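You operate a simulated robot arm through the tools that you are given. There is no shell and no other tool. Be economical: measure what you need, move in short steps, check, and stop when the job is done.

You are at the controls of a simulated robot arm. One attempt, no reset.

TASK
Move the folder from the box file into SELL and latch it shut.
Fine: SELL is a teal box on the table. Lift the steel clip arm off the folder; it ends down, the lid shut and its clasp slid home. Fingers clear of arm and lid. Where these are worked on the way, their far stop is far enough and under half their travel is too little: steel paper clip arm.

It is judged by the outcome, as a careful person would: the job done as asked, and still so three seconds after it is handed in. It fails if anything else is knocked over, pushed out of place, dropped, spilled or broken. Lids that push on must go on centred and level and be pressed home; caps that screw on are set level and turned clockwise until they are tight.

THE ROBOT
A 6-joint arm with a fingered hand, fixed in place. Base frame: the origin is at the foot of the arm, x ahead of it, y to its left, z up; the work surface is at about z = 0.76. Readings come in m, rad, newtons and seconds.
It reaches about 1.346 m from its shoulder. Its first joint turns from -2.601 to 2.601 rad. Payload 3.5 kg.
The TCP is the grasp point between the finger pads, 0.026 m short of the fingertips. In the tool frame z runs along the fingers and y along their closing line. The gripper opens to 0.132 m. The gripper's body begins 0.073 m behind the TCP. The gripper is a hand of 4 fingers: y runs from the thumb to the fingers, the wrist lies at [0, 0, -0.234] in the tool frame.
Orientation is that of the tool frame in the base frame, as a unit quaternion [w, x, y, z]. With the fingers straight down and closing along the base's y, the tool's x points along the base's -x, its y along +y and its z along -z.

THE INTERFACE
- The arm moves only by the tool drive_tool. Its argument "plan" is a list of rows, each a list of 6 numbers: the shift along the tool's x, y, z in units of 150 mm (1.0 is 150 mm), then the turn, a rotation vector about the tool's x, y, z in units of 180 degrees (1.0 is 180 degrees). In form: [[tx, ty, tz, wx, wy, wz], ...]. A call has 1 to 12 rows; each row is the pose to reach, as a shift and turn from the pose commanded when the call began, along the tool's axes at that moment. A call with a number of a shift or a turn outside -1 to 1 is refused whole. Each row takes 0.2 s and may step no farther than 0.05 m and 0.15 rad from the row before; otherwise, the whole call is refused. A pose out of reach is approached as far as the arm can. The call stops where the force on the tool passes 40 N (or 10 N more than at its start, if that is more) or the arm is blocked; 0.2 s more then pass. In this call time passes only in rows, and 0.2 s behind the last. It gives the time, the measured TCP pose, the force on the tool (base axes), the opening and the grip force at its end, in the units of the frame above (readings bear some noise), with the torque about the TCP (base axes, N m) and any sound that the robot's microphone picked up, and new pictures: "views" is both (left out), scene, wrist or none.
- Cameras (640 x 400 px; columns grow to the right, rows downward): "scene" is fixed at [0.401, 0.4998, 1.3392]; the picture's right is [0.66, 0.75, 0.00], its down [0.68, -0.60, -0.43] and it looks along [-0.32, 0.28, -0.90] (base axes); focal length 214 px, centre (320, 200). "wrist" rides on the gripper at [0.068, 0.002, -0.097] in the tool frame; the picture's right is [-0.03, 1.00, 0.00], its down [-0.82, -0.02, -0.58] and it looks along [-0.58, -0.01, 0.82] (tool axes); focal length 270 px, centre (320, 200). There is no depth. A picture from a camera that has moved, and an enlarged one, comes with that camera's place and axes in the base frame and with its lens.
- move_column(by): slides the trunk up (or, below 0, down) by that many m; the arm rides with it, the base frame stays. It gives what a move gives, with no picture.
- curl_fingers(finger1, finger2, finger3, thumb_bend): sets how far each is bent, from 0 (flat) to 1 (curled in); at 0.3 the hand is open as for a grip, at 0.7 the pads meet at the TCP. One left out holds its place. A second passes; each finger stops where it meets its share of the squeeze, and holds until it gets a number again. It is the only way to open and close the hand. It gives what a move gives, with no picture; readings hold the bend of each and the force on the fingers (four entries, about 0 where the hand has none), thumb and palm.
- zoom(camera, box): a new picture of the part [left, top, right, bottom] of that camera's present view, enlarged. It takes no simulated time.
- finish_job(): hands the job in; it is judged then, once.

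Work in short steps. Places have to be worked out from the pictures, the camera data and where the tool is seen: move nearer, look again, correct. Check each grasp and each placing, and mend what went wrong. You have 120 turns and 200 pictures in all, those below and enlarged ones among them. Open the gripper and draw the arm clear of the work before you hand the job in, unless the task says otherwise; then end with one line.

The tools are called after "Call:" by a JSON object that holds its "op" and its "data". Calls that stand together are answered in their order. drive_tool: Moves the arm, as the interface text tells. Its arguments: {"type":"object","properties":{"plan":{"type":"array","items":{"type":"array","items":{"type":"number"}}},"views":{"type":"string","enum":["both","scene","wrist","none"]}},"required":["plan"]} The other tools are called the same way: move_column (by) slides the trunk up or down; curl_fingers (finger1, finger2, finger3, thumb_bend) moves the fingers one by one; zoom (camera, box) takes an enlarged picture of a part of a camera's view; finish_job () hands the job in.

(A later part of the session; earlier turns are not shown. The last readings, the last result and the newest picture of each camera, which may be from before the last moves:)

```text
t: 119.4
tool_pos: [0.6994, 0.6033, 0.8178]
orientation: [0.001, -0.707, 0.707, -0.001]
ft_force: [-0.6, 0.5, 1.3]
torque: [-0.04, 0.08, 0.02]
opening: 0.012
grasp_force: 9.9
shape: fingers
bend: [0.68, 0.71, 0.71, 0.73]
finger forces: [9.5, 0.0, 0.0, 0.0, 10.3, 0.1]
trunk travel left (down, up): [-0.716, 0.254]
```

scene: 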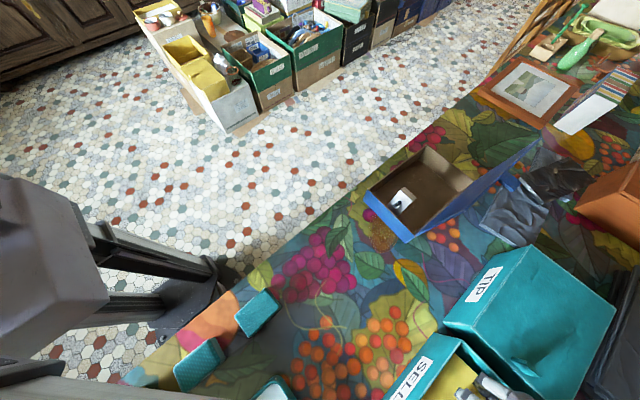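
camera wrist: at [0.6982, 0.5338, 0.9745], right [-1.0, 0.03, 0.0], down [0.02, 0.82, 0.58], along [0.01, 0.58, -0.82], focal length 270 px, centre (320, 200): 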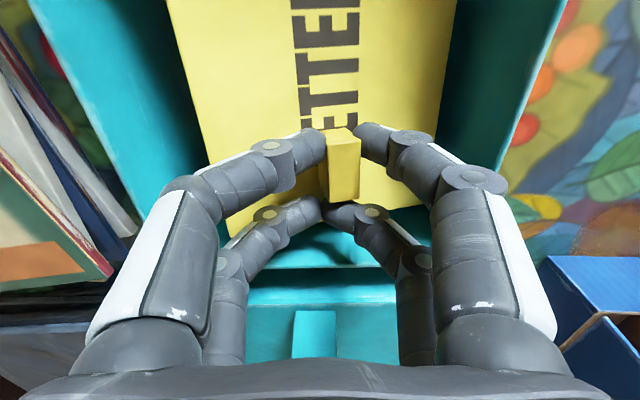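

The folder has reached SELL's floor (weight off, slight upward force). I release it and rise.

Call:
{"op": "curl_fingers", "data": {"finger1": 0.55, "finger2": 0.6, "finger3": 0.6, "thumb_bend": 0.55}}

Call:
{"op": "move_column", "data": {"by": 0.1}}

Call:
{"op": "move_column", "data": {"by": 0.14}}

Call:
{"op": "drive_tool", "data": {"plan": [[0.2, 0, 0, 0, 0, 0]], "views": "both"}}

```text
t: 120.4
tool_pos: [0.7005, 0.6016, 0.8183]
orientation: [0.0, -0.707, 0.707, 0.0]
ft_force: [0.3, -0.7, 0.5]
torque: [0.02, -0.04, -0.02]
opening: 0.0483
grasp_force: 0.0
shape: fingers
bend: [0.55, 0.6, 0.6, 0.55]
finger forces: [0.0, 0.0, 0.0, 0.0, 0.0, 0.0]
trunk travel left (down, up): [-0.716, 0.254]
```

```text
t: 121.7
tool_pos: [0.6997, 0.6026, 0.9172]
orientation: [0.0, -0.707, 0.707, 0.0]
ft_force: [0.3, -1.4, 0.0]
torque: [0.0, 0.0, -0.01]
opening: 0.0483
grasp_force: 0.0
shape: fingers
bend: [0.55, 0.6, 0.6, 0.55]
finger forces: [0.0, 0.0, 0.0, 0.1, 0.1, 0.1]
trunk travel left (down, up): [-0.816, 0.154]
```

```text
t: 123.4
tool_pos: [0.6998, 0.6023, 1.0573]
orientation: [-0.001, 0.707, -0.707, -0.001]
ft_force: [0.1, 0.9, 0.7]
torque: [-0.03, -0.01, 0.0]
opening: 0.0485
grasp_force: 0.1
shape: fingers
bend: [0.55, 0.6, 0.6, 0.55]
finger forces: [0.1, 0.1, 0.1, 0.1, 0.0, 0.0]
trunk travel left (down, up): [-0.956, 0.014]
```

```text
t: 123.8
tool_pos: [0.6997, 0.5713, 1.0577]
orientation: [0.0, -0.706, 0.708, 0.001]
ft_force: [-0.6, 0.0, 0.1]
torque: [0.04, 0.01, -0.01]
opening: 0.0484
grasp_force: 0.0
shape: fingers
bend: [0.55, 0.6, 0.6, 0.55]
finger forces: [0.1, 0.0, 0.1, 0.0, 0.0, 0.0]
trunk travel left (down, up): [-0.956, 0.014]
camera wrist: at [0.6986, 0.5027, 1.1548], right [-1.0, 0.03, 0.0], down [0.02, 0.82, 0.58], along [0.01, 0.58, -0.82], focal length 270 px, centre (320, 200)
```

scene: 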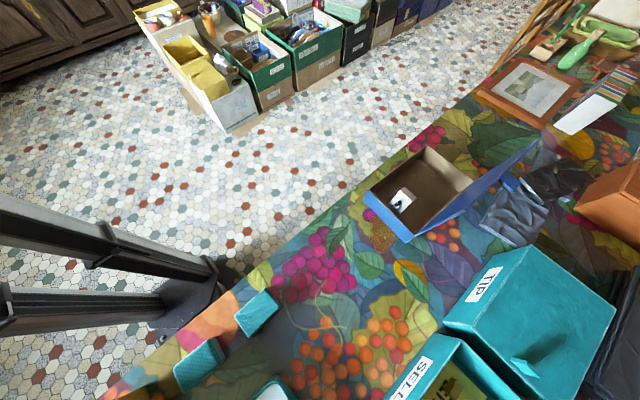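
wrist: 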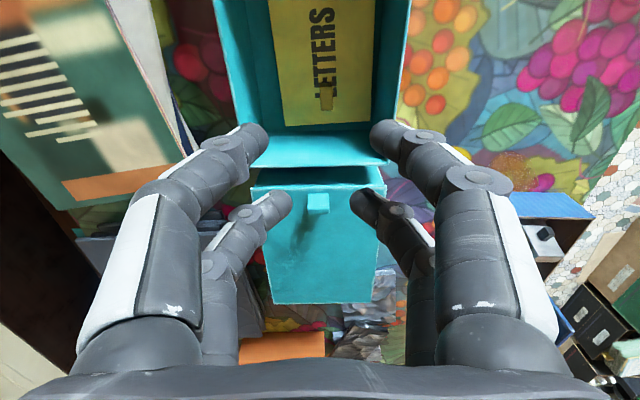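

The folder lies flat in SELL. Now I go back, high, to the box file to put the clip arm down.

Call:
{"op": "drive_tool", "data": {"plan": [[0, 0.33, 0, 0, 0, 0], [0, 0.66, 0, 0, 0, 0], [0, 0.98, 0, 0, 0, 0]], "views": "none"}}

Call:
{"op": "drive_tool", "data": {"plan": [[0, 0.33, 0, 0, 0, 0], [0, 0.66, 0, 0, 0, 0], [-0.1, 0.95, 0, 0, 0, 0], [-0.4, 0.99, 0, 0, 0, 0], [-0.7, 0.99, 0, 0, 0, 0], [-1.0, 0.99, 0, 0, 0, 0]], "views": "both"}}

Call:
{"op": "zoom", "data": {"camera": "scene", "box": [355, 130, 555, 260]}}

```text
t: 124.6
tool_pos: [0.5548, 0.5748, 1.0564]
orientation: [-0.001, 0.708, -0.707, 0.0]
ft_force: [-0.4, -0.9, 0.4]
torque: [-0.02, 0.02, 0.0]
opening: 0.0488
grasp_force: 0.1
shape: fingers
bend: [0.55, 0.6, 0.6, 0.55]
finger forces: [0.2, 0.0, 0.1, 0.0, 0.0, 0.1]
out of reach, approached as far as the arm can: row 2, 3
trunk travel left (down, up): [-0.956, 0.014]
```

```text
t: 126.0
tool_pos: [0.4039, 0.7221, 1.0576]
orientation: [0.0, 0.707, -0.707, 0.0]
ft_force: [0.8, 0.3, 0.7]
torque: [-0.01, 0.02, 0.02]
opening: 0.0487
grasp_force: 0.0
shape: fingers
bend: [0.55, 0.6, 0.6, 0.55]
finger forces: [0.1, 0.1, 0.1, 0.1, 0.0, 0.0]
out of reach, approached as far as the arm can: row 1, 2, 3, 4, 5, 6
trunk travel left (down, up): [-0.956, 0.014]
camera wrist: at [0.4026, 0.6531, 1.1543], right [-1.0, 0.03, 0.0], down [0.02, 0.82, 0.58], along [0.01, 0.58, -0.82], focal length 270 px, centre (320, 200)
```

scene: 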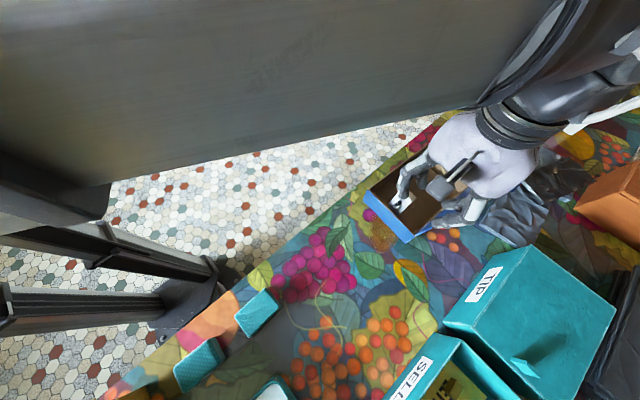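
wrist: 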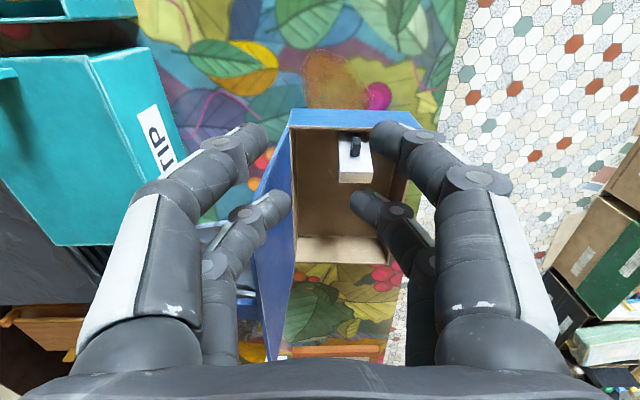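

```text
3.08 times, centred on (455, 195) of scene
camera zoom: at [0.401, 0.4998, 1.3392], right [0.66, 0.75, 0.0], down [0.68, -0.6, -0.43], along [-0.32, 0.28, -0.9], focal length 660 px, centre (-95, 215)
```

zoom: 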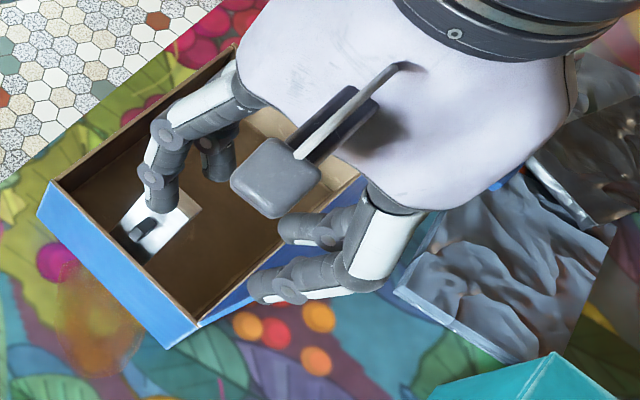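

The clip plate stands with its knob at ≈(0.364, 0.785). I close the fingers into rods and come in on its −y side, above the knob, to push it over +y and down.

Call:
{"op": "curl_fingers", "data": {"finger1": 0.7, "finger2": 0.7, "finger3": 0.7, "thumb_bend": 0.7}}

Call:
{"op": "drive_tool", "data": {"plan": [[0, 0.27, 0, 0, 0, 0]], "views": "none"}}

Call:
{"op": "move_column", "data": {"by": -0.15}}

Call:
{"op": "drive_tool", "data": {"plan": [[0, 0, 0, 0, 0, 0]], "views": "both"}}

Call:
{"op": "zoom", "data": {"camera": "scene", "box": [355, 130, 555, 260]}}

```text
t: 127.0
tool_pos: [0.4041, 0.7205, 1.0574]
orientation: [0.0, 0.707, -0.707, -0.001]
ft_force: [0.4, 0.5, 0.4]
torque: [0.02, 0.03, 0.02]
opening: 0.0015
grasp_force: 0.1
shape: fingers
bend: [0.7, 0.7, 0.7, 0.7]
finger forces: [0.0, 0.0, 0.1, 0.1, 0.0, 0.0]
trunk travel left (down, up): [-0.956, 0.014]
```

```text
t: 127.4
tool_pos: [0.3635, 0.72, 1.0581]
orientation: [0.0, -0.707, 0.707, 0.001]
ft_force: [-0.6, 0.3, -0.8]
torque: [-0.02, 0.02, 0.0]
opening: 0.0015
grasp_force: 0.1
shape: fingers
bend: [0.7, 0.7, 0.7, 0.7]
finger forces: [0.0, 0.0, 0.1, 0.0, 0.0, 0.0]
trunk travel left (down, up): [-0.956, 0.014]
```

```text
t: 129.2
tool_pos: [0.3624, 0.7208, 0.9083]
orientation: [0.0, -0.707, 0.707, -0.001]
ft_force: [-0.3, -0.1, -0.3]
torque: [0.02, -0.01, 0.0]
opening: 0.0014
grasp_force: 0.0
shape: fingers
bend: [0.7, 0.7, 0.7, 0.7]
finger forces: [0.0, 0.1, 0.0, 0.0, 0.1, 0.0]
trunk travel left (down, up): [-0.806, 0.164]
```

```text
t: 129.6
tool_pos: [0.3631, 0.7203, 0.9067]
orientation: [0.0, 0.707, -0.707, 0.0]
ft_force: [0.2, -0.2, -0.2]
torque: [0.0, -0.04, 0.05]
opening: 0.0012
grasp_force: 0.1
shape: fingers
bend: [0.7, 0.7, 0.7, 0.7]
finger forces: [0.0, 0.1, 0.1, 0.0, 0.0, 0.0]
trunk travel left (down, up): [-0.806, 0.164]
camera wrist: at [0.3617, 0.6514, 1.0046], right [-1.0, 0.03, 0.0], down [0.02, 0.82, 0.58], along [0.01, 0.58, -0.82], focal length 270 px, centre (320, 200)
```

scene: 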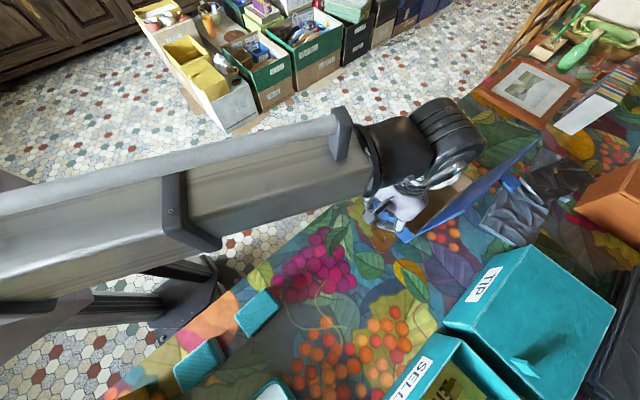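
wrist: 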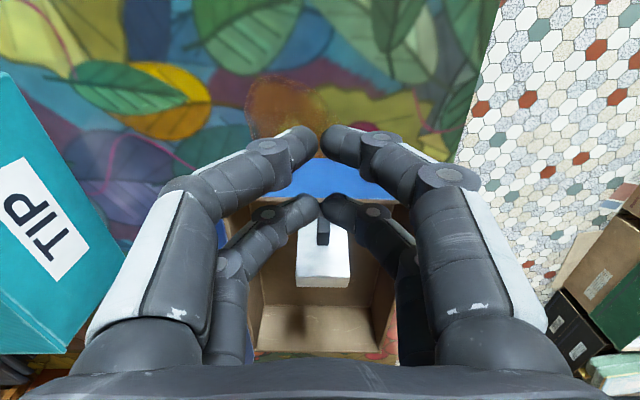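

```text
3.08 times, centred on (455, 195) of scene
camera zoom: at [0.401, 0.4998, 1.3392], right [0.66, 0.75, 0.0], down [0.68, -0.6, -0.43], along [-0.32, 0.28, -0.9], focal length 660 px, centre (-95, 215)
```

zoom: 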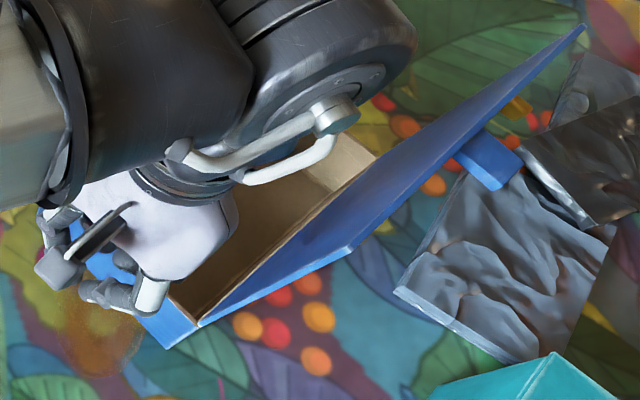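

Aligned. I lower to tip height ≈0.863 and push +y.

Call:
{"op": "move_column", "data": {"by": -0.018}}

Call:
{"op": "drive_tool", "data": {"plan": [[-0.1, 0, 0, 0, 0, 0], [-0.2, 0, 0, 0, 0, 0], [-0.3, 0, 0, 0, 0, 0], [-0.4, 0, 0, 0, 0, 0]], "views": "both"}}

Call:
{"op": "zoom", "data": {"camera": "wrist", "box": [200, 100, 440, 320]}}

```text
t: 130.2
tool_pos: [0.3621, 0.7204, 0.8903]
orientation: [0.0, 0.707, -0.707, -0.001]
ft_force: [0.4, 0.2, 0.7]
torque: [0.01, -0.01, 0.04]
opening: 0.0013
grasp_force: 0.0
shape: fingers
bend: [0.7, 0.7, 0.7, 0.7]
finger forces: [0.0, 0.0, 0.0, 0.0, 0.1, 0.0]
trunk travel left (down, up): [-0.788, 0.182]
```

```text
t: 131.2
tool_pos: [0.3633, 0.7802, 0.8902]
orientation: [-0.001, 0.707, -0.707, 0.0]
ft_force: [-0.4, 0.2, 0.1]
torque: [0.03, 0.01, -0.03]
opening: 0.0013
grasp_force: 0.0
shape: fingers
bend: [0.7, 0.7, 0.7, 0.7]
finger forces: [0.0, 0.0, 0.0, 0.0, 0.0, 0.0]
trunk travel left (down, up): [-0.788, 0.182]
camera wrist: at [0.3621, 0.7111, 0.9865], right [-1.0, 0.03, 0.0], down [0.02, 0.82, 0.58], along [0.01, 0.58, -0.82], focal length 270 px, centre (320, 200)
```

scene: 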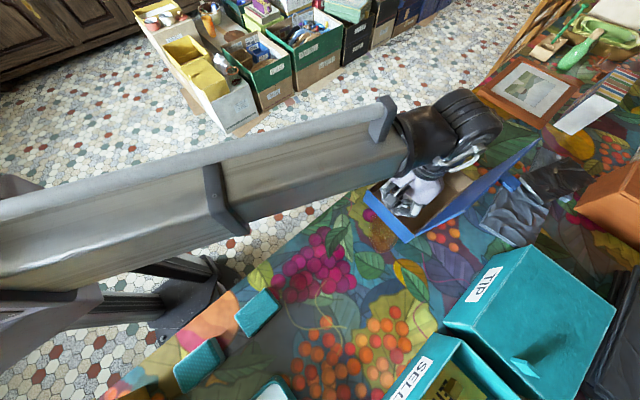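
wrist: 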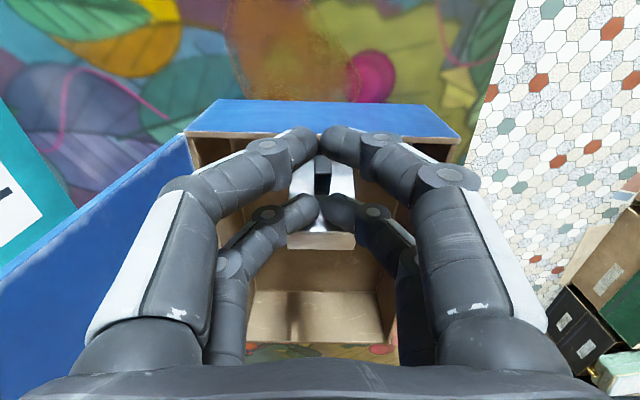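

```text
1.82 times, centred on (320, 210) of wrist
camera zoom: at [0.3621, 0.7111, 0.9865], right [-1.0, 0.03, 0.0], down [0.02, 0.82, 0.58], along [0.01, 0.58, -0.82], focal length 491 px, centre (320, 182)
```

zoom: 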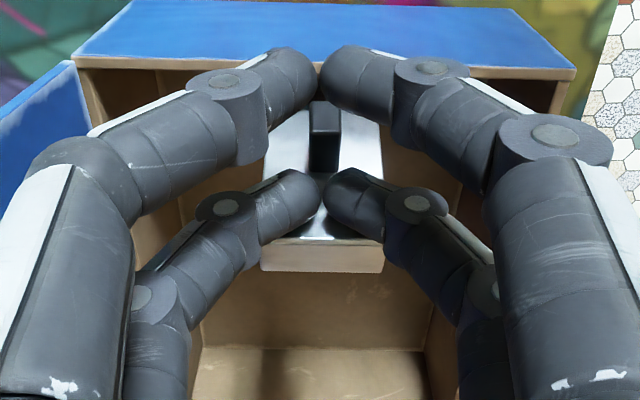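

The rods are above the plate with the knob between them, no contact yet. I lower in small steps while moving +y.

Call:
{"op": "move_column", "data": {"by": -0.008}}

Call:
{"op": "drive_tool", "data": {"plan": [[-0.06, 0, 0, 0, 0, 0]], "views": "none"}}

Call:
{"op": "move_column", "data": {"by": -0.008}}

Call:
{"op": "drive_tool", "data": {"plan": [[-0.05, 0, 0, 0, 0, 0]], "views": "wrist"}}

Call:
{"op": "zoom", "data": {"camera": "scene", "box": [355, 150, 495, 260]}}

```text
t: 131.8
tool_pos: [0.3632, 0.7794, 0.8803]
orientation: [0.0, 0.707, -0.707, 0.0]
ft_force: [-0.2, 0.5, 0.5]
torque: [0.01, -0.01, 0.0]
opening: 0.0014
grasp_force: 0.0
shape: fingers
bend: [0.7, 0.7, 0.7, 0.7]
finger forces: [0.0, 0.0, 0.0, 0.0, 0.0, 0.0]
trunk travel left (down, up): [-0.78, 0.19]
```

```text
t: 132.2
tool_pos: [0.3642, 0.7884, 0.8817]
orientation: [0.0, -0.707, 0.708, 0.0]
ft_force: [-0.3, -0.2, -0.4]
torque: [-0.02, 0.01, 0.01]
opening: 0.0013
grasp_force: 0.0
shape: fingers
bend: [0.7, 0.7, 0.7, 0.7]
finger forces: [0.0, 0.1, 0.0, 0.1, 0.0, 0.1]
trunk travel left (down, up): [-0.78, 0.19]
```

```text
t: 132.7
tool_pos: [0.3623, 0.7884, 0.8767]
orientation: [0.001, -0.707, 0.708, 0.001]
ft_force: [-2.7, 8.6, 30.2]
torque: [0.7, 0.08, -0.09]
opening: 0.0014
grasp_force: 18.9
shape: fingers
bend: [0.7, 0.73, 0.71, 0.7]
finger forces: [0.0, 23.7, 14.8, 0.0, 0.0, 0.0]
trunk travel left (down, up): [-0.772, 0.198]
```

```text
t: 133.1
tool_pos: [0.3641, 0.7957, 0.8744]
orientation: [0.0, 0.707, -0.707, 0.002]
ft_force: [-3.1, 6.0, 13.6]
torque: [0.34, 0.11, -0.05]
opening: 0.0014
grasp_force: 11.0
shape: fingers
bend: [0.7, 0.72, 0.71, 0.7]
finger forces: [0.0, 14.4, 6.0, 0.0, 0.0, 0.0]
trunk travel left (down, up): [-0.772, 0.198]
camera wrist: at [0.3626, 0.7262, 0.9711], right [-1.0, 0.03, 0.0], down [0.02, 0.82, 0.58], along [0.01, 0.58, -0.82], focal length 270 px, centre (320, 200)
```

wrist: 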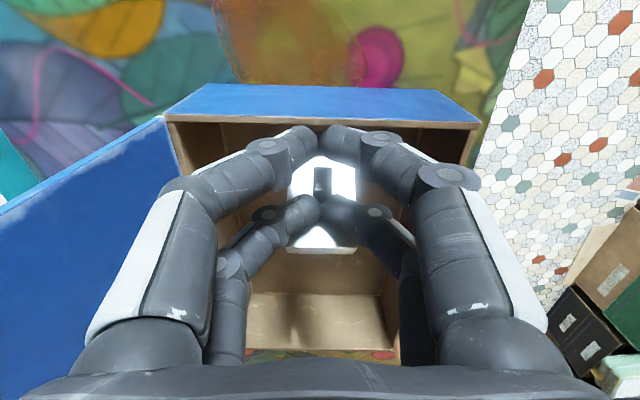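

```text
3.64 times, centred on (425, 205) of scene
camera zoom: at [0.401, 0.4998, 1.3392], right [0.66, 0.75, 0.0], down [0.68, -0.6, -0.43], along [-0.32, 0.28, -0.9], focal length 780 px, centre (-62, 182)
```

zoom: 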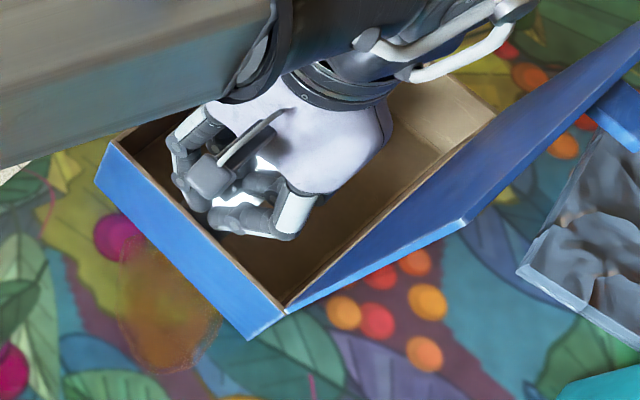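

Pressing straight down on the ~57° plate locks by friction; I should move mostly +y. I unload a little, then step along the arc: +y with small downs.

Call:
{"op": "drive_tool", "data": {"plan": [[-0.06, 0, 0, 0, 0, 0], [-0.12, 0, 0, 0, 0, 0]], "views": "none"}}

Call:
{"op": "zoom", "data": {"camera": "wrist", "box": [200, 100, 440, 320]}}

Call:
{"op": "move_column", "data": {"by": -0.006}}

Call:
{"op": "zoom", "data": {"camera": "wrist", "box": [200, 100, 440, 320]}}

```text
t: 133.7
tool_pos: [0.3643, 0.8138, 0.8736]
orientation: [0.0, 0.707, -0.707, 0.001]
ft_force: [0.1, -0.1, -0.1]
torque: [0.01, -0.01, -0.03]
opening: 0.0015
grasp_force: 0.0
shape: fingers
bend: [0.7, 0.7, 0.7, 0.7]
finger forces: [0.0, 0.1, 0.0, 0.1, 0.1, 0.0]
trunk travel left (down, up): [-0.772, 0.198]
```

```text
1.82 times, centred on (320, 210) of wrist
camera zoom: at [0.363, 0.7454, 0.9703], right [-1.0, 0.03, 0.0], down [0.02, 0.82, 0.58], along [0.02, 0.58, -0.82], focal length 491 px, centre (320, 182)
```

zoom: 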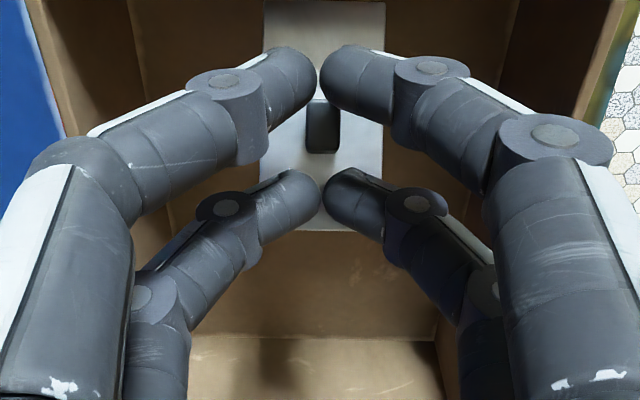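

```text
t: 134.3
tool_pos: [0.3627, 0.8144, 0.8677]
orientation: [0.0, 0.707, -0.707, 0.0]
ft_force: [0.3, 0.2, -0.1]
torque: [0.0, -0.01, 0.01]
opening: 0.0015
grasp_force: 0.0
shape: fingers
bend: [0.7, 0.7, 0.7, 0.7]
finger forces: [0.1, 0.0, 0.0, 0.0, 0.0, 0.1]
trunk travel left (down, up): [-0.766, 0.204]
```

```text
1.82 times, centred on (320, 210) of wrist
camera zoom: at [0.3628, 0.7453, 0.9646], right [-1.0, 0.03, 0.0], down [0.02, 0.82, 0.58], along [0.01, 0.58, -0.82], focal length 491 px, centre (320, 182)
```

zoom: 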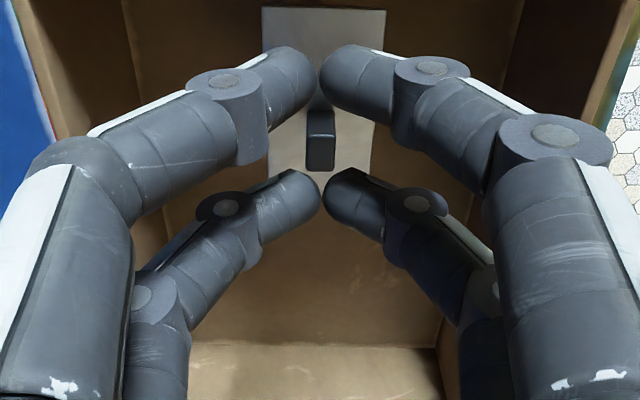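

The arm dropped to flat. I rise clear and check it.

Call:
{"op": "move_column", "data": {"by": 0.1}}

Call:
{"op": "drive_tool", "data": {"plan": [[0.25, 0.1, 0, 0, 0, 0], [0.4, 0.35, 0, 0, 0, 0]], "views": "both"}}

Call:
{"op": "zoom", "data": {"camera": "scene", "box": [355, 140, 495, 260]}}

Call:
{"op": "zoom", "data": {"camera": "wrist", "box": [180, 60, 420, 220]}}

```text
t: 135.6
tool_pos: [0.3658, 0.8136, 0.9674]
orientation: [0.0, 0.707, -0.707, 0.0]
ft_force: [0.4, -0.7, -0.6]
torque: [0.02, -0.01, 0.01]
opening: 0.0013
grasp_force: 0.1
shape: fingers
bend: [0.7, 0.7, 0.7, 0.7]
finger forces: [0.1, 0.1, 0.0, 0.1, 0.0, 0.0]
trunk travel left (down, up): [-0.866, 0.104]
```

```text
t: 136.2
tool_pos: [0.311, 0.754, 0.9677]
orientation: [0.0, -0.707, 0.707, 0.0]
ft_force: [0.8, 0.6, -0.6]
torque: [0.0, 0.03, 0.0]
opening: 0.0013
grasp_force: 0.0
shape: fingers
bend: [0.7, 0.7, 0.7, 0.7]
finger forces: [0.0, 0.1, 0.1, 0.0, 0.0, 0.0]
trunk travel left (down, up): [-0.866, 0.104]
camera wrist: at [0.3096, 0.685, 1.0648], right [-1.0, 0.03, 0.0], down [0.02, 0.82, 0.58], along [0.01, 0.58, -0.82], focal length 270 px, centre (320, 200)
```

scene: 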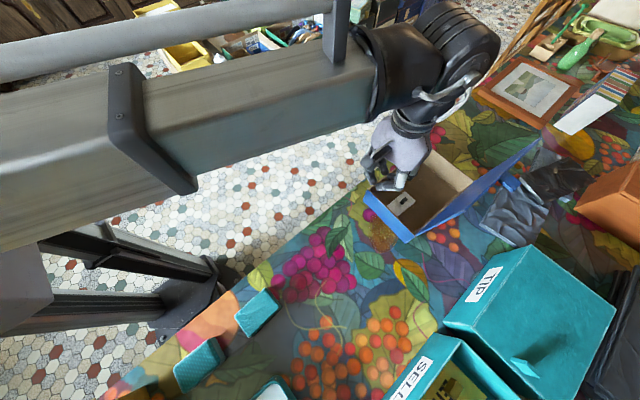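
wrist: 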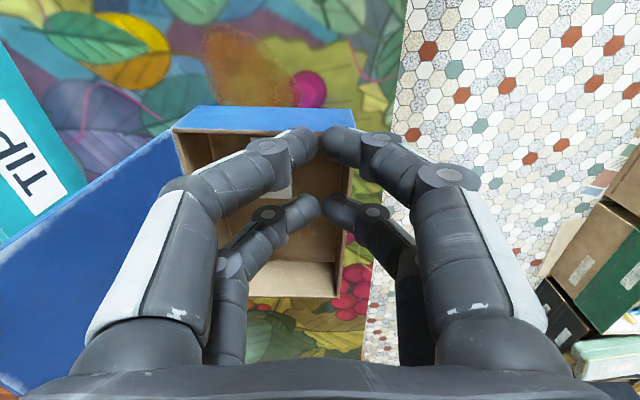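

```text
3.33 times, centred on (425, 200) of scene
camera zoom: at [0.401, 0.4998, 1.3392], right [0.66, 0.75, 0.0], down [0.68, -0.6, -0.43], along [-0.32, 0.28, -0.9], focal length 715 px, centre (-30, 200)
```

zoom: 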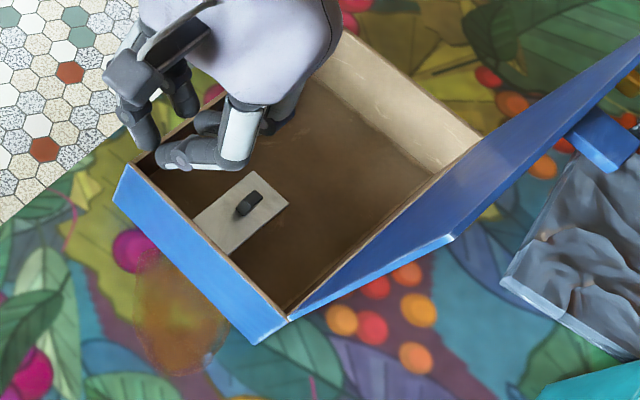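

```text
2.50 times, centred on (300, 140) of wrist
camera zoom: at [0.3096, 0.685, 1.0648], right [-1.0, 0.03, 0.0], down [0.02, 0.82, 0.58], along [0.01, 0.58, -0.82], focal length 676 px, centre (370, 350)
```

zoom: 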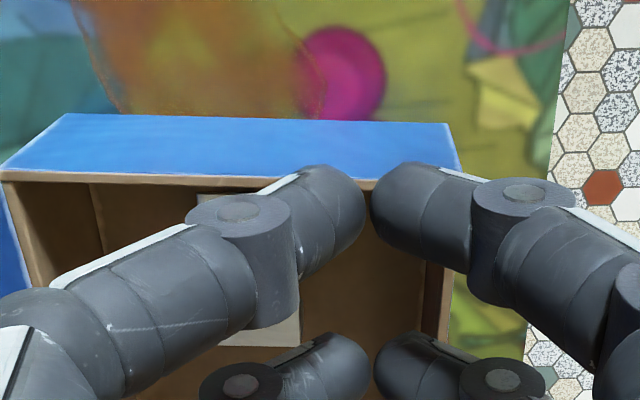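

The clip arm is flat again, as at the start. To close the lid under control I'll turn the hand back 90° and take the tab again as before.

Call:
{"op": "move_column", "data": {"by": 0.1}}

Call:
{"op": "drive_tool", "data": {"plan": [[0, 0, 0, 0, 0, 0.0455], [0, 0, 0, 0, 0, 0.091], [0, 0, 0, 0, 0, 0.1365], [0, 0, 0, 0, 0, 0.182], [0, 0, 0, 0, 0, 0.2275], [0, 0, 0, 0, 0, 0.273], [0, 0, 0, 0, 0, 0.3185], [0, 0, 0, 0, 0, 0.364], [0, 0, 0, 0, 0, 0.4095], [0, 0, 0, 0, 0, 0.455], [0, 0, 0, 0, 0, 0.5]], "views": "none"}}

Call:
{"op": "curl_fingers", "data": {"finger1": 0.3, "finger2": 0.5, "finger3": 0.5, "thumb_bend": 0.3}}

Call:
{"op": "drive_tool", "data": {"plan": [[-0.1, 0.3, 0, 0, 0, 0], [-0.2, 0.6, 0, 0, 0, 0], [-0.25, 0.83, 0, 0, 0, 0]], "views": "both"}}

```text
t: 137.6
tool_pos: [0.3124, 0.7553, 1.0673]
orientation: [0.0, 0.707, -0.707, 0.0]
ft_force: [0.0, 0.6, 0.0]
torque: [-0.02, 0.02, 0.02]
opening: 0.0016
grasp_force: 0.2
shape: fingers
bend: [0.7, 0.7, 0.7, 0.7]
finger forces: [0.1, 0.0, 0.1, 0.0, 0.0, 0.1]
trunk travel left (down, up): [-0.966, 0.004]
```

```text
t: 139.9
tool_pos: [0.3129, 0.7538, 1.0675]
orientation: [0.0, 0.001, 1.0, 0.0]
ft_force: [0.5, -0.7, 0.0]
torque: [0.01, 0.0, 0.04]
opening: 0.0015
grasp_force: 0.1
shape: fingers
bend: [0.7, 0.7, 0.7, 0.7]
finger forces: [0.0, 0.0, 0.0, 0.0, 0.0, 0.0]
trunk travel left (down, up): [-0.966, 0.004]
```

```text
t: 140.9
tool_pos: [0.3122, 0.7537, 1.0678]
orientation: [-0.001, -0.001, 1.0, 0.0]
ft_force: [0.1, -0.3, 0.1]
torque: [0.01, 0.0, 0.01]
opening: 0.1323
grasp_force: 0.0
shape: fingers
bend: [0.3, 0.5, 0.5, 0.3]
finger forces: [0.0, 0.0, 0.1, 0.0, 0.0, 0.1]
trunk travel left (down, up): [-0.966, 0.004]
```

```text
t: 141.8
tool_pos: [0.3512, 0.8801, 1.0665]
orientation: [-0.001, -0.001, 1.0, 0.0]
ft_force: [-0.1, 0.5, 0.2]
torque: [-0.01, -0.01, 0.04]
opening: 0.1324
grasp_force: 0.2
shape: fingers
bend: [0.3, 0.5, 0.5, 0.3]
finger forces: [0.1, 0.0, 0.0, 0.1, 0.0, 0.0]
trunk travel left (down, up): [-0.966, 0.004]
camera wrist: at [0.2826, 0.8816, 1.1642], right [0.03, 1.0, 0.0], down [0.82, -0.02, 0.58], along [0.58, -0.01, -0.82], focal length 270 px, centre (320, 200)
```

scene: 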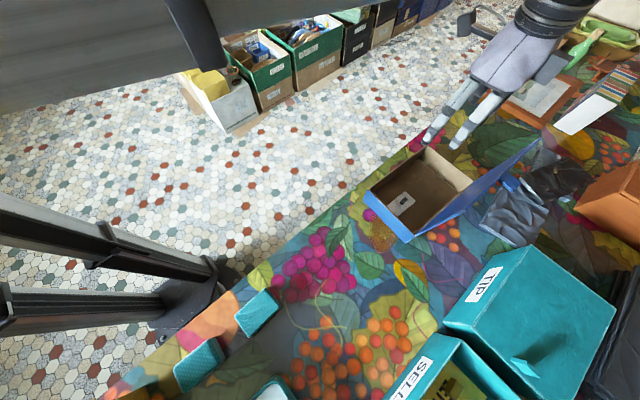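
wrist: 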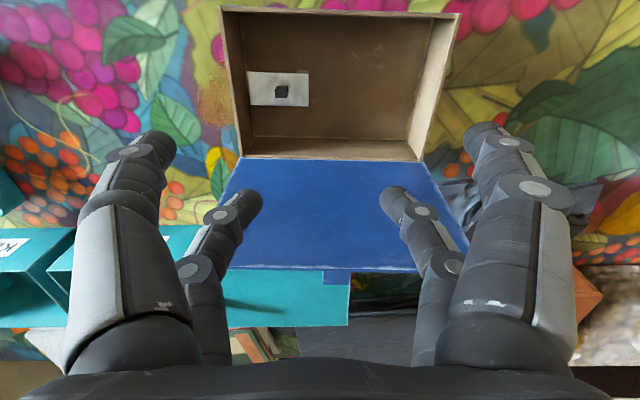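

The tab is at y≈0.893 now, lid edge at x≈0.475. I go above and lower the finger2/3 pair around the tab as in the release pose.

Call:
{"op": "drive_tool", "data": {"plan": [[-0.25, 0.05, 0, 0, 0, 0], [-0.5, 0.087, 0, 0, 0, 0], [-0.74, 0.087, 0, 0, 0, 0]], "views": "wrist"}}

Call:
{"op": "zoom", "data": {"camera": "scene", "box": [400, 80, 600, 240]}}

```text
t: 142.6
tool_pos: [0.462, 0.8949, 1.0682]
orientation: [-0.001, 0.001, 1.0, 0.0]
ft_force: [-1.0, -0.2, -0.6]
torque: [0.0, 0.02, 0.01]
opening: 0.1326
grasp_force: 0.1
shape: fingers
bend: [0.3, 0.5, 0.5, 0.3]
finger forces: [0.1, 0.0, 0.0, 0.1, 0.0, 0.1]
trunk travel left (down, up): [-0.966, 0.004]
camera wrist: at [0.3933, 0.8955, 1.1644], right [0.03, 1.0, 0.0], down [0.82, -0.02, 0.58], along [0.58, -0.01, -0.82], focal length 270 px, centre (320, 200)
```

wrist: 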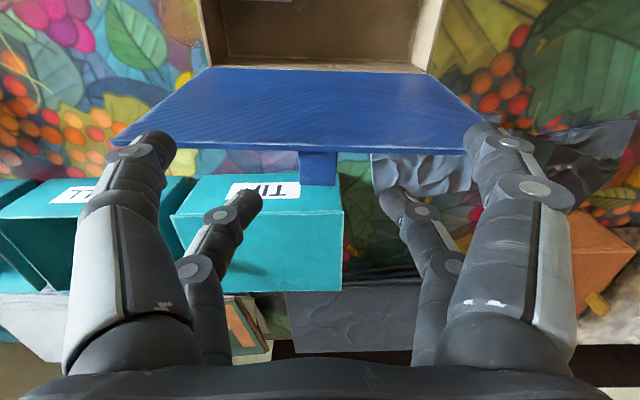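

```text
2.50 times, centred on (500, 160) of scene
camera zoom: at [0.401, 0.4998, 1.3392], right [0.66, 0.75, 0.0], down [0.68, -0.6, -0.43], along [-0.32, 0.28, -0.9], focal length 536 px, centre (-130, 300)
```

zoom: 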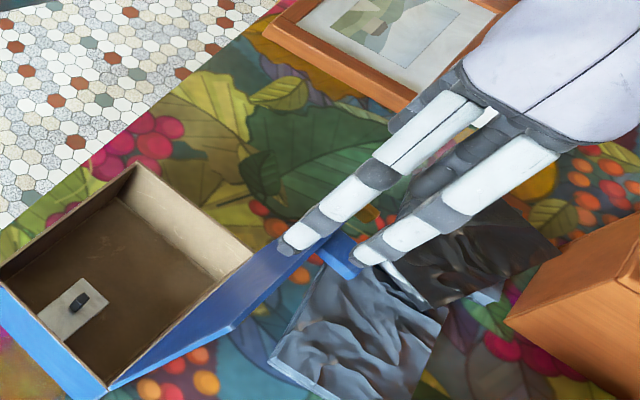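

Lid edge at (x 0.468, z 1.006), the tab reaching to x≈0.505 at y 0.892. I lower 6 cm and pinch the tab.

Call:
{"op": "move_column", "data": {"by": -0.06}}

Call:
{"op": "zoom", "data": {"camera": "wrist", "box": [120, 60, 520, 320]}}

Call:
{"op": "curl_fingers", "data": {"finger2": 0.75, "finger3": 0.75}}

Call:
{"op": "zoom", "data": {"camera": "wrist", "box": [120, 60, 520, 320]}}

```text
t: 143.6
tool_pos: [0.4608, 0.8933, 1.0081]
orientation: [0.0, 0.0, 1.0, -0.001]
ft_force: [-0.5, 1.3, -0.2]
torque: [0.02, -0.02, 0.03]
opening: 0.1326
grasp_force: 0.2
shape: fingers
bend: [0.3, 0.5, 0.5, 0.3]
finger forces: [0.0, 0.1, 0.0, 0.0, 0.0, 0.0]
trunk travel left (down, up): [-0.906, 0.064]
```

```text
1.54 times, centred on (320, 190) of wrist
camera zoom: at [0.393, 0.895, 1.1047], right [0.03, 1.0, 0.0], down [0.82, -0.02, 0.58], along [0.58, -0.01, -0.82], focal length 416 px, centre (320, 215)
```

zoom: 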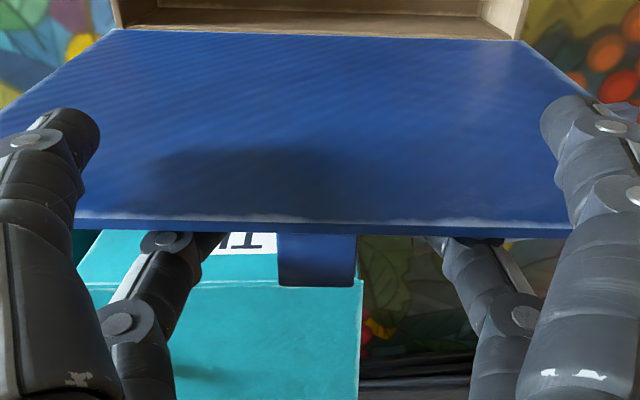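

```text
t: 144.6
tool_pos: [0.4612, 0.8943, 1.0078]
orientation: [0.0, -0.001, 1.0, 0.0]
ft_force: [0.8, -0.3, -3.0]
torque: [0.0, 0.08, 0.02]
opening: 0.1324
grasp_force: 4.7
shape: fingers
bend: [0.3, 0.73, 0.73, 0.3]
finger forces: [0.0, 4.2, 4.3, 0.0, 0.0, 0.0]
trunk travel left (down, up): [-0.906, 0.064]
```

```text
1.54 times, centred on (320, 190) of wrist
camera zoom: at [0.3931, 0.8954, 1.1043], right [0.03, 1.0, 0.0], down [0.82, -0.02, 0.58], along [0.58, -0.01, -0.82], focal length 416 px, centre (320, 215)
```

zoom: 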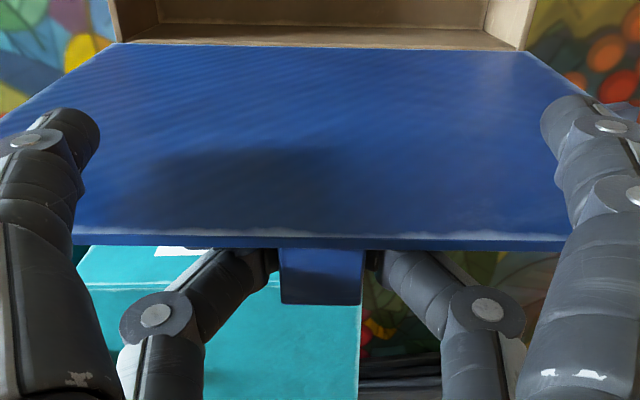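

The tips closed beneath the tab. I reopen, raise a centimetre, and pinch again.

Call:
{"op": "curl_fingers", "data": {"finger2": 0.5, "finger3": 0.5}}

Call:
{"op": "move_column", "data": {"by": 0.011}}

Call:
{"op": "curl_fingers", "data": {"finger2": 0.72, "finger3": 0.72}}

Call:
{"op": "zoom", "data": {"camera": "wrist", "box": [120, 60, 520, 320]}}

```text
t: 145.6
tool_pos: [0.4609, 0.8947, 1.0074]
orientation: [0.0, 0.0, 1.0, 0.0]
ft_force: [0.0, -0.6, -0.5]
torque: [-0.02, 0.04, -0.04]
opening: 0.1325
grasp_force: 0.1
shape: fingers
bend: [0.3, 0.5, 0.5, 0.3]
finger forces: [0.0, 0.1, 0.1, 0.0, 0.0, 0.0]
trunk travel left (down, up): [-0.906, 0.064]
```

```text
t: 146.1
tool_pos: [0.4619, 0.8949, 1.0185]
orientation: [-0.001, 0.0, 1.0, 0.0]
ft_force: [-0.8, -0.3, -1.4]
torque: [0.02, -0.01, -0.01]
opening: 0.1327
grasp_force: 0.0
shape: fingers
bend: [0.3, 0.5, 0.5, 0.3]
finger forces: [0.0, 0.0, 0.1, 0.1, 0.0, 0.1]
trunk travel left (down, up): [-0.917, 0.053]
```

```text
t: 147.1
tool_pos: [0.462, 0.895, 1.0192]
orientation: [0.0, 0.0, 1.0, 0.0]
ft_force: [0.1, -0.3, 0.2]
torque: [-0.03, 0.03, 0.01]
opening: 0.1326
grasp_force: 5.9
shape: fingers
bend: [0.3, 0.64, 0.64, 0.3]
finger forces: [0.0, 6.1, 6.2, 0.1, 0.1, 0.0]
trunk travel left (down, up): [-0.917, 0.053]
```

```text
1.54 times, centred on (320, 190) of wrist
camera zoom: at [0.393, 0.8953, 1.1154], right [0.03, 1.0, 0.0], down [0.82, -0.02, 0.58], along [0.58, -0.01, -0.82], focal length 416 px, centre (320, 215)
```

zoom: 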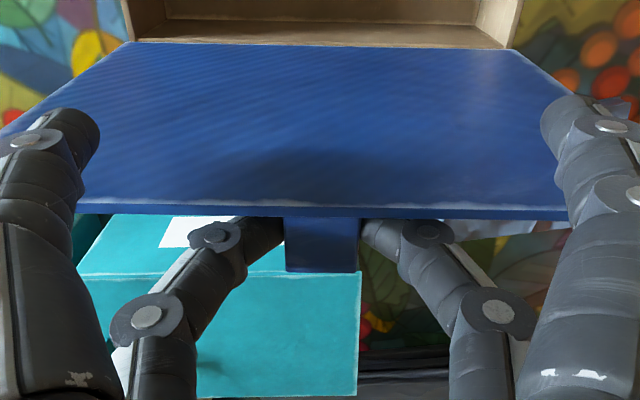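

Solid pinch on the tab. I start lowering the lid along the reverse arc.

Call:
{"op": "curl_fingers", "data": {"finger2": 0.76, "finger3": 0.76}}

Call:
{"op": "drive_tool", "data": {"plan": [[0.09, 0, 0, 0, 0, 0], [0.18, 0, 0, 0, 0, 0], [0.27, 0, 0, 0, 0, 0], [0.36, 0, 0, 0, 0, 0]], "views": "both"}}

```text
t: 148.1
tool_pos: [0.461, 0.8945, 1.0198]
orientation: [-0.001, -0.001, 1.0, -0.001]
ft_force: [-0.2, -0.2, 0.5]
torque: [0.01, 0.02, -0.01]
opening: 0.1325
grasp_force: 6.2
shape: fingers
bend: [0.3, 0.64, 0.64, 0.3]
finger forces: [0.0, 6.1, 6.2, 0.1, 0.0, 0.1]
trunk travel left (down, up): [-0.917, 0.053]
```

```text
t: 149.1
tool_pos: [0.4066, 0.8927, 1.0179]
orientation: [-0.001, 0.0, 1.0, -0.001]
ft_force: [0.3, 0.7, 0.1]
torque: [-0.01, 0.0, -0.01]
opening: 0.1327
grasp_force: 7.0
shape: fingers
bend: [0.3, 0.64, 0.65, 0.3]
finger forces: [0.1, 6.8, 6.8, 0.0, 0.1, 0.0]
trunk travel left (down, up): [-0.917, 0.053]
camera wrist: at [0.3396, 0.8939, 1.1154], right [0.03, 1.0, 0.0], down [0.82, -0.02, 0.58], along [0.58, -0.02, -0.82], focal length 270 px, centre (320, 200)
```

scene: 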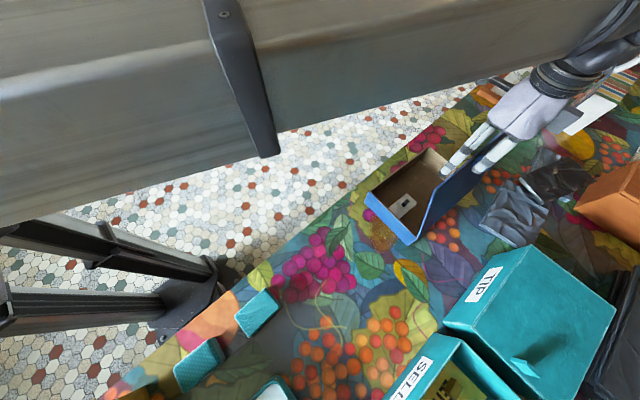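
wrist: 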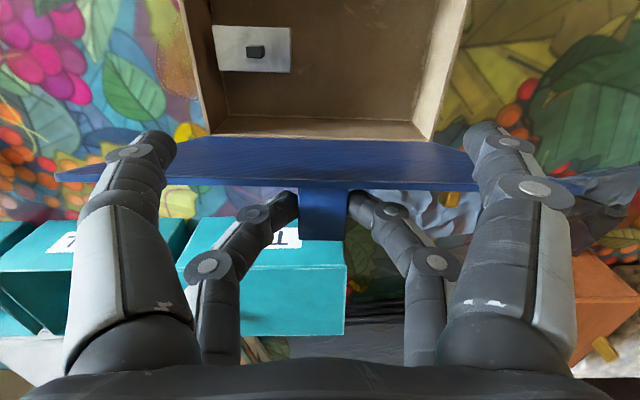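

Lid at about 80° and following. I continue down.

Call:
{"op": "drive_tool", "data": {"plan": [[0.09, 0, 0, 0, 0, 0]], "views": "none"}}

Call:
{"op": "move_column", "data": {"by": -0.0073}}

Call:
{"op": "drive_tool", "data": {"plan": [[0.09, 0, 0, 0, 0, 0], [0.175, 0, 0, 0, 0, 0]], "views": "none"}}

Call:
{"op": "move_column", "data": {"by": -0.012}}

Call:
{"op": "drive_tool", "data": {"plan": [[0.085, 0, 0, 0, 0, 0]], "views": "none"}}

Call:
{"op": "move_column", "data": {"by": -0.008}}

Call:
{"op": "drive_tool", "data": {"plan": [[0.078, 0, 0, 0, 0, 0]], "views": "none"}}

Call:
{"op": "move_column", "data": {"by": -0.008}}

Call:
{"op": "drive_tool", "data": {"plan": [[0.06, 0, 0, 0, 0, 0]], "views": "both"}}

```text
t: 149.5
tool_pos: [0.3941, 0.8935, 1.0187]
orientation: [0.0, 0.0, 1.0, 0.0]
ft_force: [0.9, 1.2, -2.7]
torque: [0.0, -0.01, 0.0]
opening: 0.1326
grasp_force: 6.9
shape: fingers
bend: [0.3, 0.64, 0.65, 0.3]
finger forces: [0.0, 7.0, 6.5, 0.0, 0.1, 0.0]
trunk travel left (down, up): [-0.917, 0.053]
```

```text
t: 150.1
tool_pos: [0.3927, 0.8927, 1.0117]
orientation: [0.0, -0.001, 1.0, -0.001]
ft_force: [-1.9, 0.4, 3.5]
torque: [0.02, -0.09, -0.02]
opening: 0.1326
grasp_force: 7.8
shape: fingers
bend: [0.3, 0.64, 0.65, 0.3]
finger forces: [0.0, 7.9, 7.2, 0.1, 0.0, 0.1]
trunk travel left (down, up): [-0.91, 0.06]
```

```text
t: 150.7
tool_pos: [0.368, 0.8926, 1.0109]
orientation: [0.0, 0.0, 1.0, -0.001]
ft_force: [0.4, -0.3, -2.3]
torque: [0.01, 0.03, 0.02]
opening: 0.1327
grasp_force: 6.9
shape: fingers
bend: [0.3, 0.64, 0.65, 0.3]
finger forces: [0.0, 6.6, 6.6, 0.0, 0.0, 0.1]
trunk travel left (down, up): [-0.91, 0.06]
```

```text
t: 151.3
tool_pos: [0.3679, 0.8928, 0.9993]
orientation: [0.0, 0.0, 1.0, 0.0]
ft_force: [-0.7, -0.3, -3.6]
torque: [0.06, 0.05, 0.01]
opening: 0.1331
grasp_force: 4.6
shape: fingers
bend: [0.3, 0.66, 0.67, 0.3]
finger forces: [0.0, 4.2, 4.1, 0.0, 0.4, 0.0]
trunk travel left (down, up): [-0.898, 0.072]
```

```text
t: 151.7
tool_pos: [0.355, 0.8942, 0.9997]
orientation: [0.0, 0.0, 1.0, 0.0]
ft_force: [0.1, 0.0, -2.6]
torque: [0.0, 0.06, 0.03]
opening: 0.1326
grasp_force: 3.6
shape: fingers
bend: [0.3, 0.67, 0.67, 0.3]
finger forces: [0.0, 3.9, 3.8, 0.0, 0.1, 0.0]
trunk travel left (down, up): [-0.898, 0.072]
```

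```text
t: 152.3
tool_pos: [0.3557, 0.8943, 0.9907]
orientation: [0.0, 0.0, 1.0, 0.0]
ft_force: [0.9, -0.6, -3.0]
torque: [-0.06, 0.02, -0.07]
opening: 0.1329
grasp_force: 3.8
shape: fingers
bend: [0.3, 0.68, 0.69, 0.3]
finger forces: [0.0, 2.9, 3.0, 0.0, 0.7, 0.1]
trunk travel left (down, up): [-0.89, 0.08]
```

```text
t: 152.7
tool_pos: [0.3428, 0.8936, 0.9912]
orientation: [0.001, 0.0, 1.0, 0.0]
ft_force: [0.2, 0.5, -1.7]
torque: [-0.01, 0.01, -0.01]
opening: 0.1329
grasp_force: 2.8
shape: fingers
bend: [0.3, 0.68, 0.69, 0.3]
finger forces: [0.0, 2.4, 2.6, 0.1, 0.1, 0.0]
trunk travel left (down, up): [-0.89, 0.08]
```

```text
t: 153.2
tool_pos: [0.3431, 0.8945, 0.9839]
orientation: [0.0, 0.0, 1.0, 0.0]
ft_force: [-0.9, 0.5, 0.9]
torque: [-0.07, -0.05, -0.09]
opening: 0.1331
grasp_force: 0.6
shape: fingers
bend: [0.3, 0.7, 0.71, 0.3]
finger forces: [0.0, 0.0, 0.0, 0.0, 1.2, 0.0]
trunk travel left (down, up): [-0.882, 0.088]
```

```text
t: 153.6
tool_pos: [0.3344, 0.894, 0.9832]
orientation: [0.001, 0.0, 1.0, 0.0]
ft_force: [0.6, 0.7, -0.2]
torque: [-0.01, 0.0, 0.0]
opening: 0.1327
grasp_force: 2.0
shape: fingers
bend: [0.3, 0.7, 0.7, 0.3]
finger forces: [0.0, 1.6, 1.9, 0.0, 0.0, 0.0]
trunk travel left (down, up): [-0.882, 0.088]
camera wrist: at [0.2666, 0.8953, 1.0799], right [0.03, 1.0, 0.0], down [0.82, -0.02, 0.58], along [0.58, -0.01, -0.82], focal length 270 px, centre (320, 200)
```

scene: 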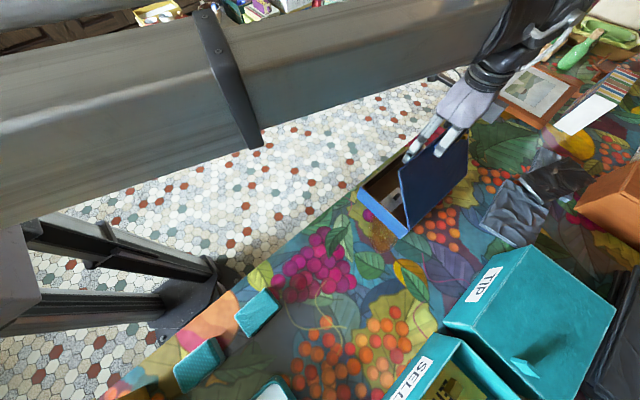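
wrist: 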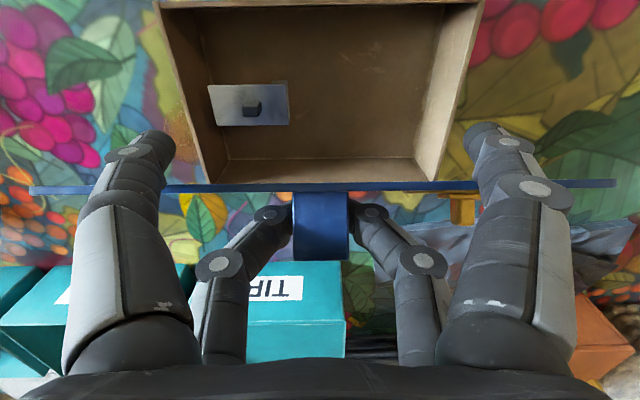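

The rod of finger2/3 now sits behind the tab with lid around 55–60°. I continue lowering along the arc.

Call:
{"op": "move_column", "data": {"by": -0.01}}

Call:
{"op": "drive_tool", "data": {"plan": [[0.07, 0, 0, 0, 0, 0]], "views": "none"}}

Call:
{"op": "move_column", "data": {"by": -0.01}}

Call:
{"op": "drive_tool", "data": {"plan": [[0.06, 0, 0, 0, 0, 0]], "views": "both"}}

Call:
{"op": "zoom", "data": {"camera": "scene", "box": [350, 110, 510, 260]}}

```text
t: 154.2
tool_pos: [0.334, 0.8935, 0.9743]
orientation: [0.0, 0.0, 1.0, 0.001]
ft_force: [-6.0, 2.4, 10.5]
torque: [-0.11, -0.24, -0.06]
opening: 0.134
grasp_force: 12.6
shape: fingers
bend: [0.3, 0.71, 0.71, 0.3]
finger forces: [5.5, 7.5, 4.8, 0.0, 6.6, 0.0]
trunk travel left (down, up): [-0.872, 0.098]
```

```text
t: 154.6
tool_pos: [0.3252, 0.8935, 0.9728]
orientation: [0.001, 0.0, 1.0, 0.0]
ft_force: [0.5, 0.8, 1.0]
torque: [0.03, -0.05, -0.06]
opening: 0.1327
grasp_force: 1.5
shape: fingers
bend: [0.3, 0.71, 0.71, 0.3]
finger forces: [0.2, 2.6, 0.1, 0.0, 0.6, 0.0]
trunk travel left (down, up): [-0.872, 0.098]
```

```text
t: 155.2
tool_pos: [0.3228, 0.8932, 0.9653]
orientation: [0.0, 0.0, 1.0, 0.0]
ft_force: [-5.1, 0.7, 8.1]
torque: [-0.08, -0.52, 0.01]
opening: 0.1327
grasp_force: 20.2
shape: fingers
bend: [0.3, 0.71, 0.71, 0.3]
finger forces: [9.9, 12.6, 8.7, 0.0, 9.1, 0.0]
trunk travel left (down, up): [-0.862, 0.108]
```

```text
t: 155.6
tool_pos: [0.3162, 0.8931, 0.9623]
orientation: [0.001, 0.0, 1.0, 0.0]
ft_force: [1.2, 0.4, 4.1]
torque: [-0.11, -0.63, 0.13]
opening: 0.1321
grasp_force: 19.0
shape: fingers
bend: [0.3, 0.71, 0.71, 0.3]
finger forces: [8.2, 12.1, 11.5, 0.0, 6.5, 0.0]
trunk travel left (down, up): [-0.862, 0.108]
camera wrist: at [0.2484, 0.8937, 1.0603], right [0.03, 1.0, 0.0], down [0.82, -0.02, 0.58], along [0.58, -0.02, -0.82], focal length 270 px, centre (320, 200)
```

scene: 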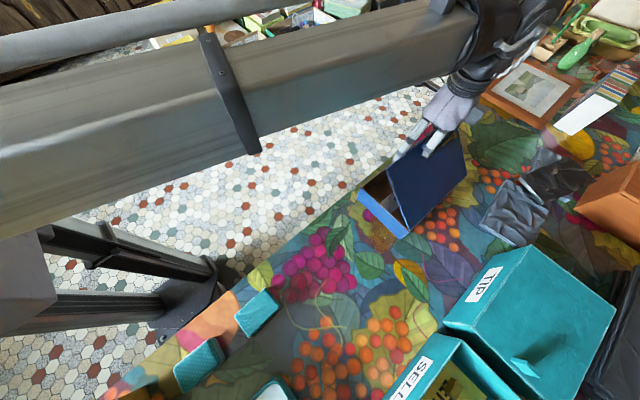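
wrist: 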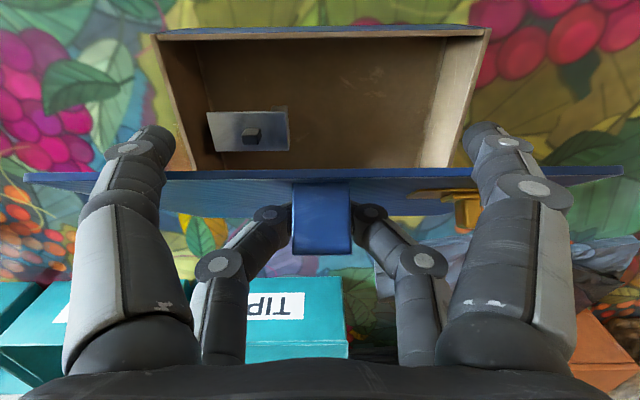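

```text
2.67 times, centred on (430, 185) of scene
camera zoom: at [0.401, 0.4998, 1.3392], right [0.66, 0.75, 0.0], down [0.68, -0.6, -0.43], along [-0.32, 0.28, -0.9], focal length 572 px, centre (27, 240)
```

zoom: 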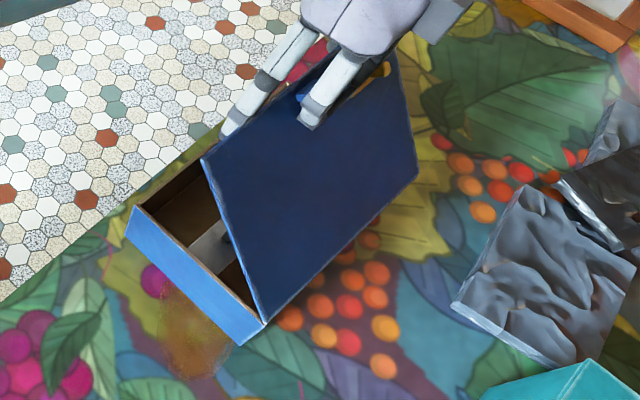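

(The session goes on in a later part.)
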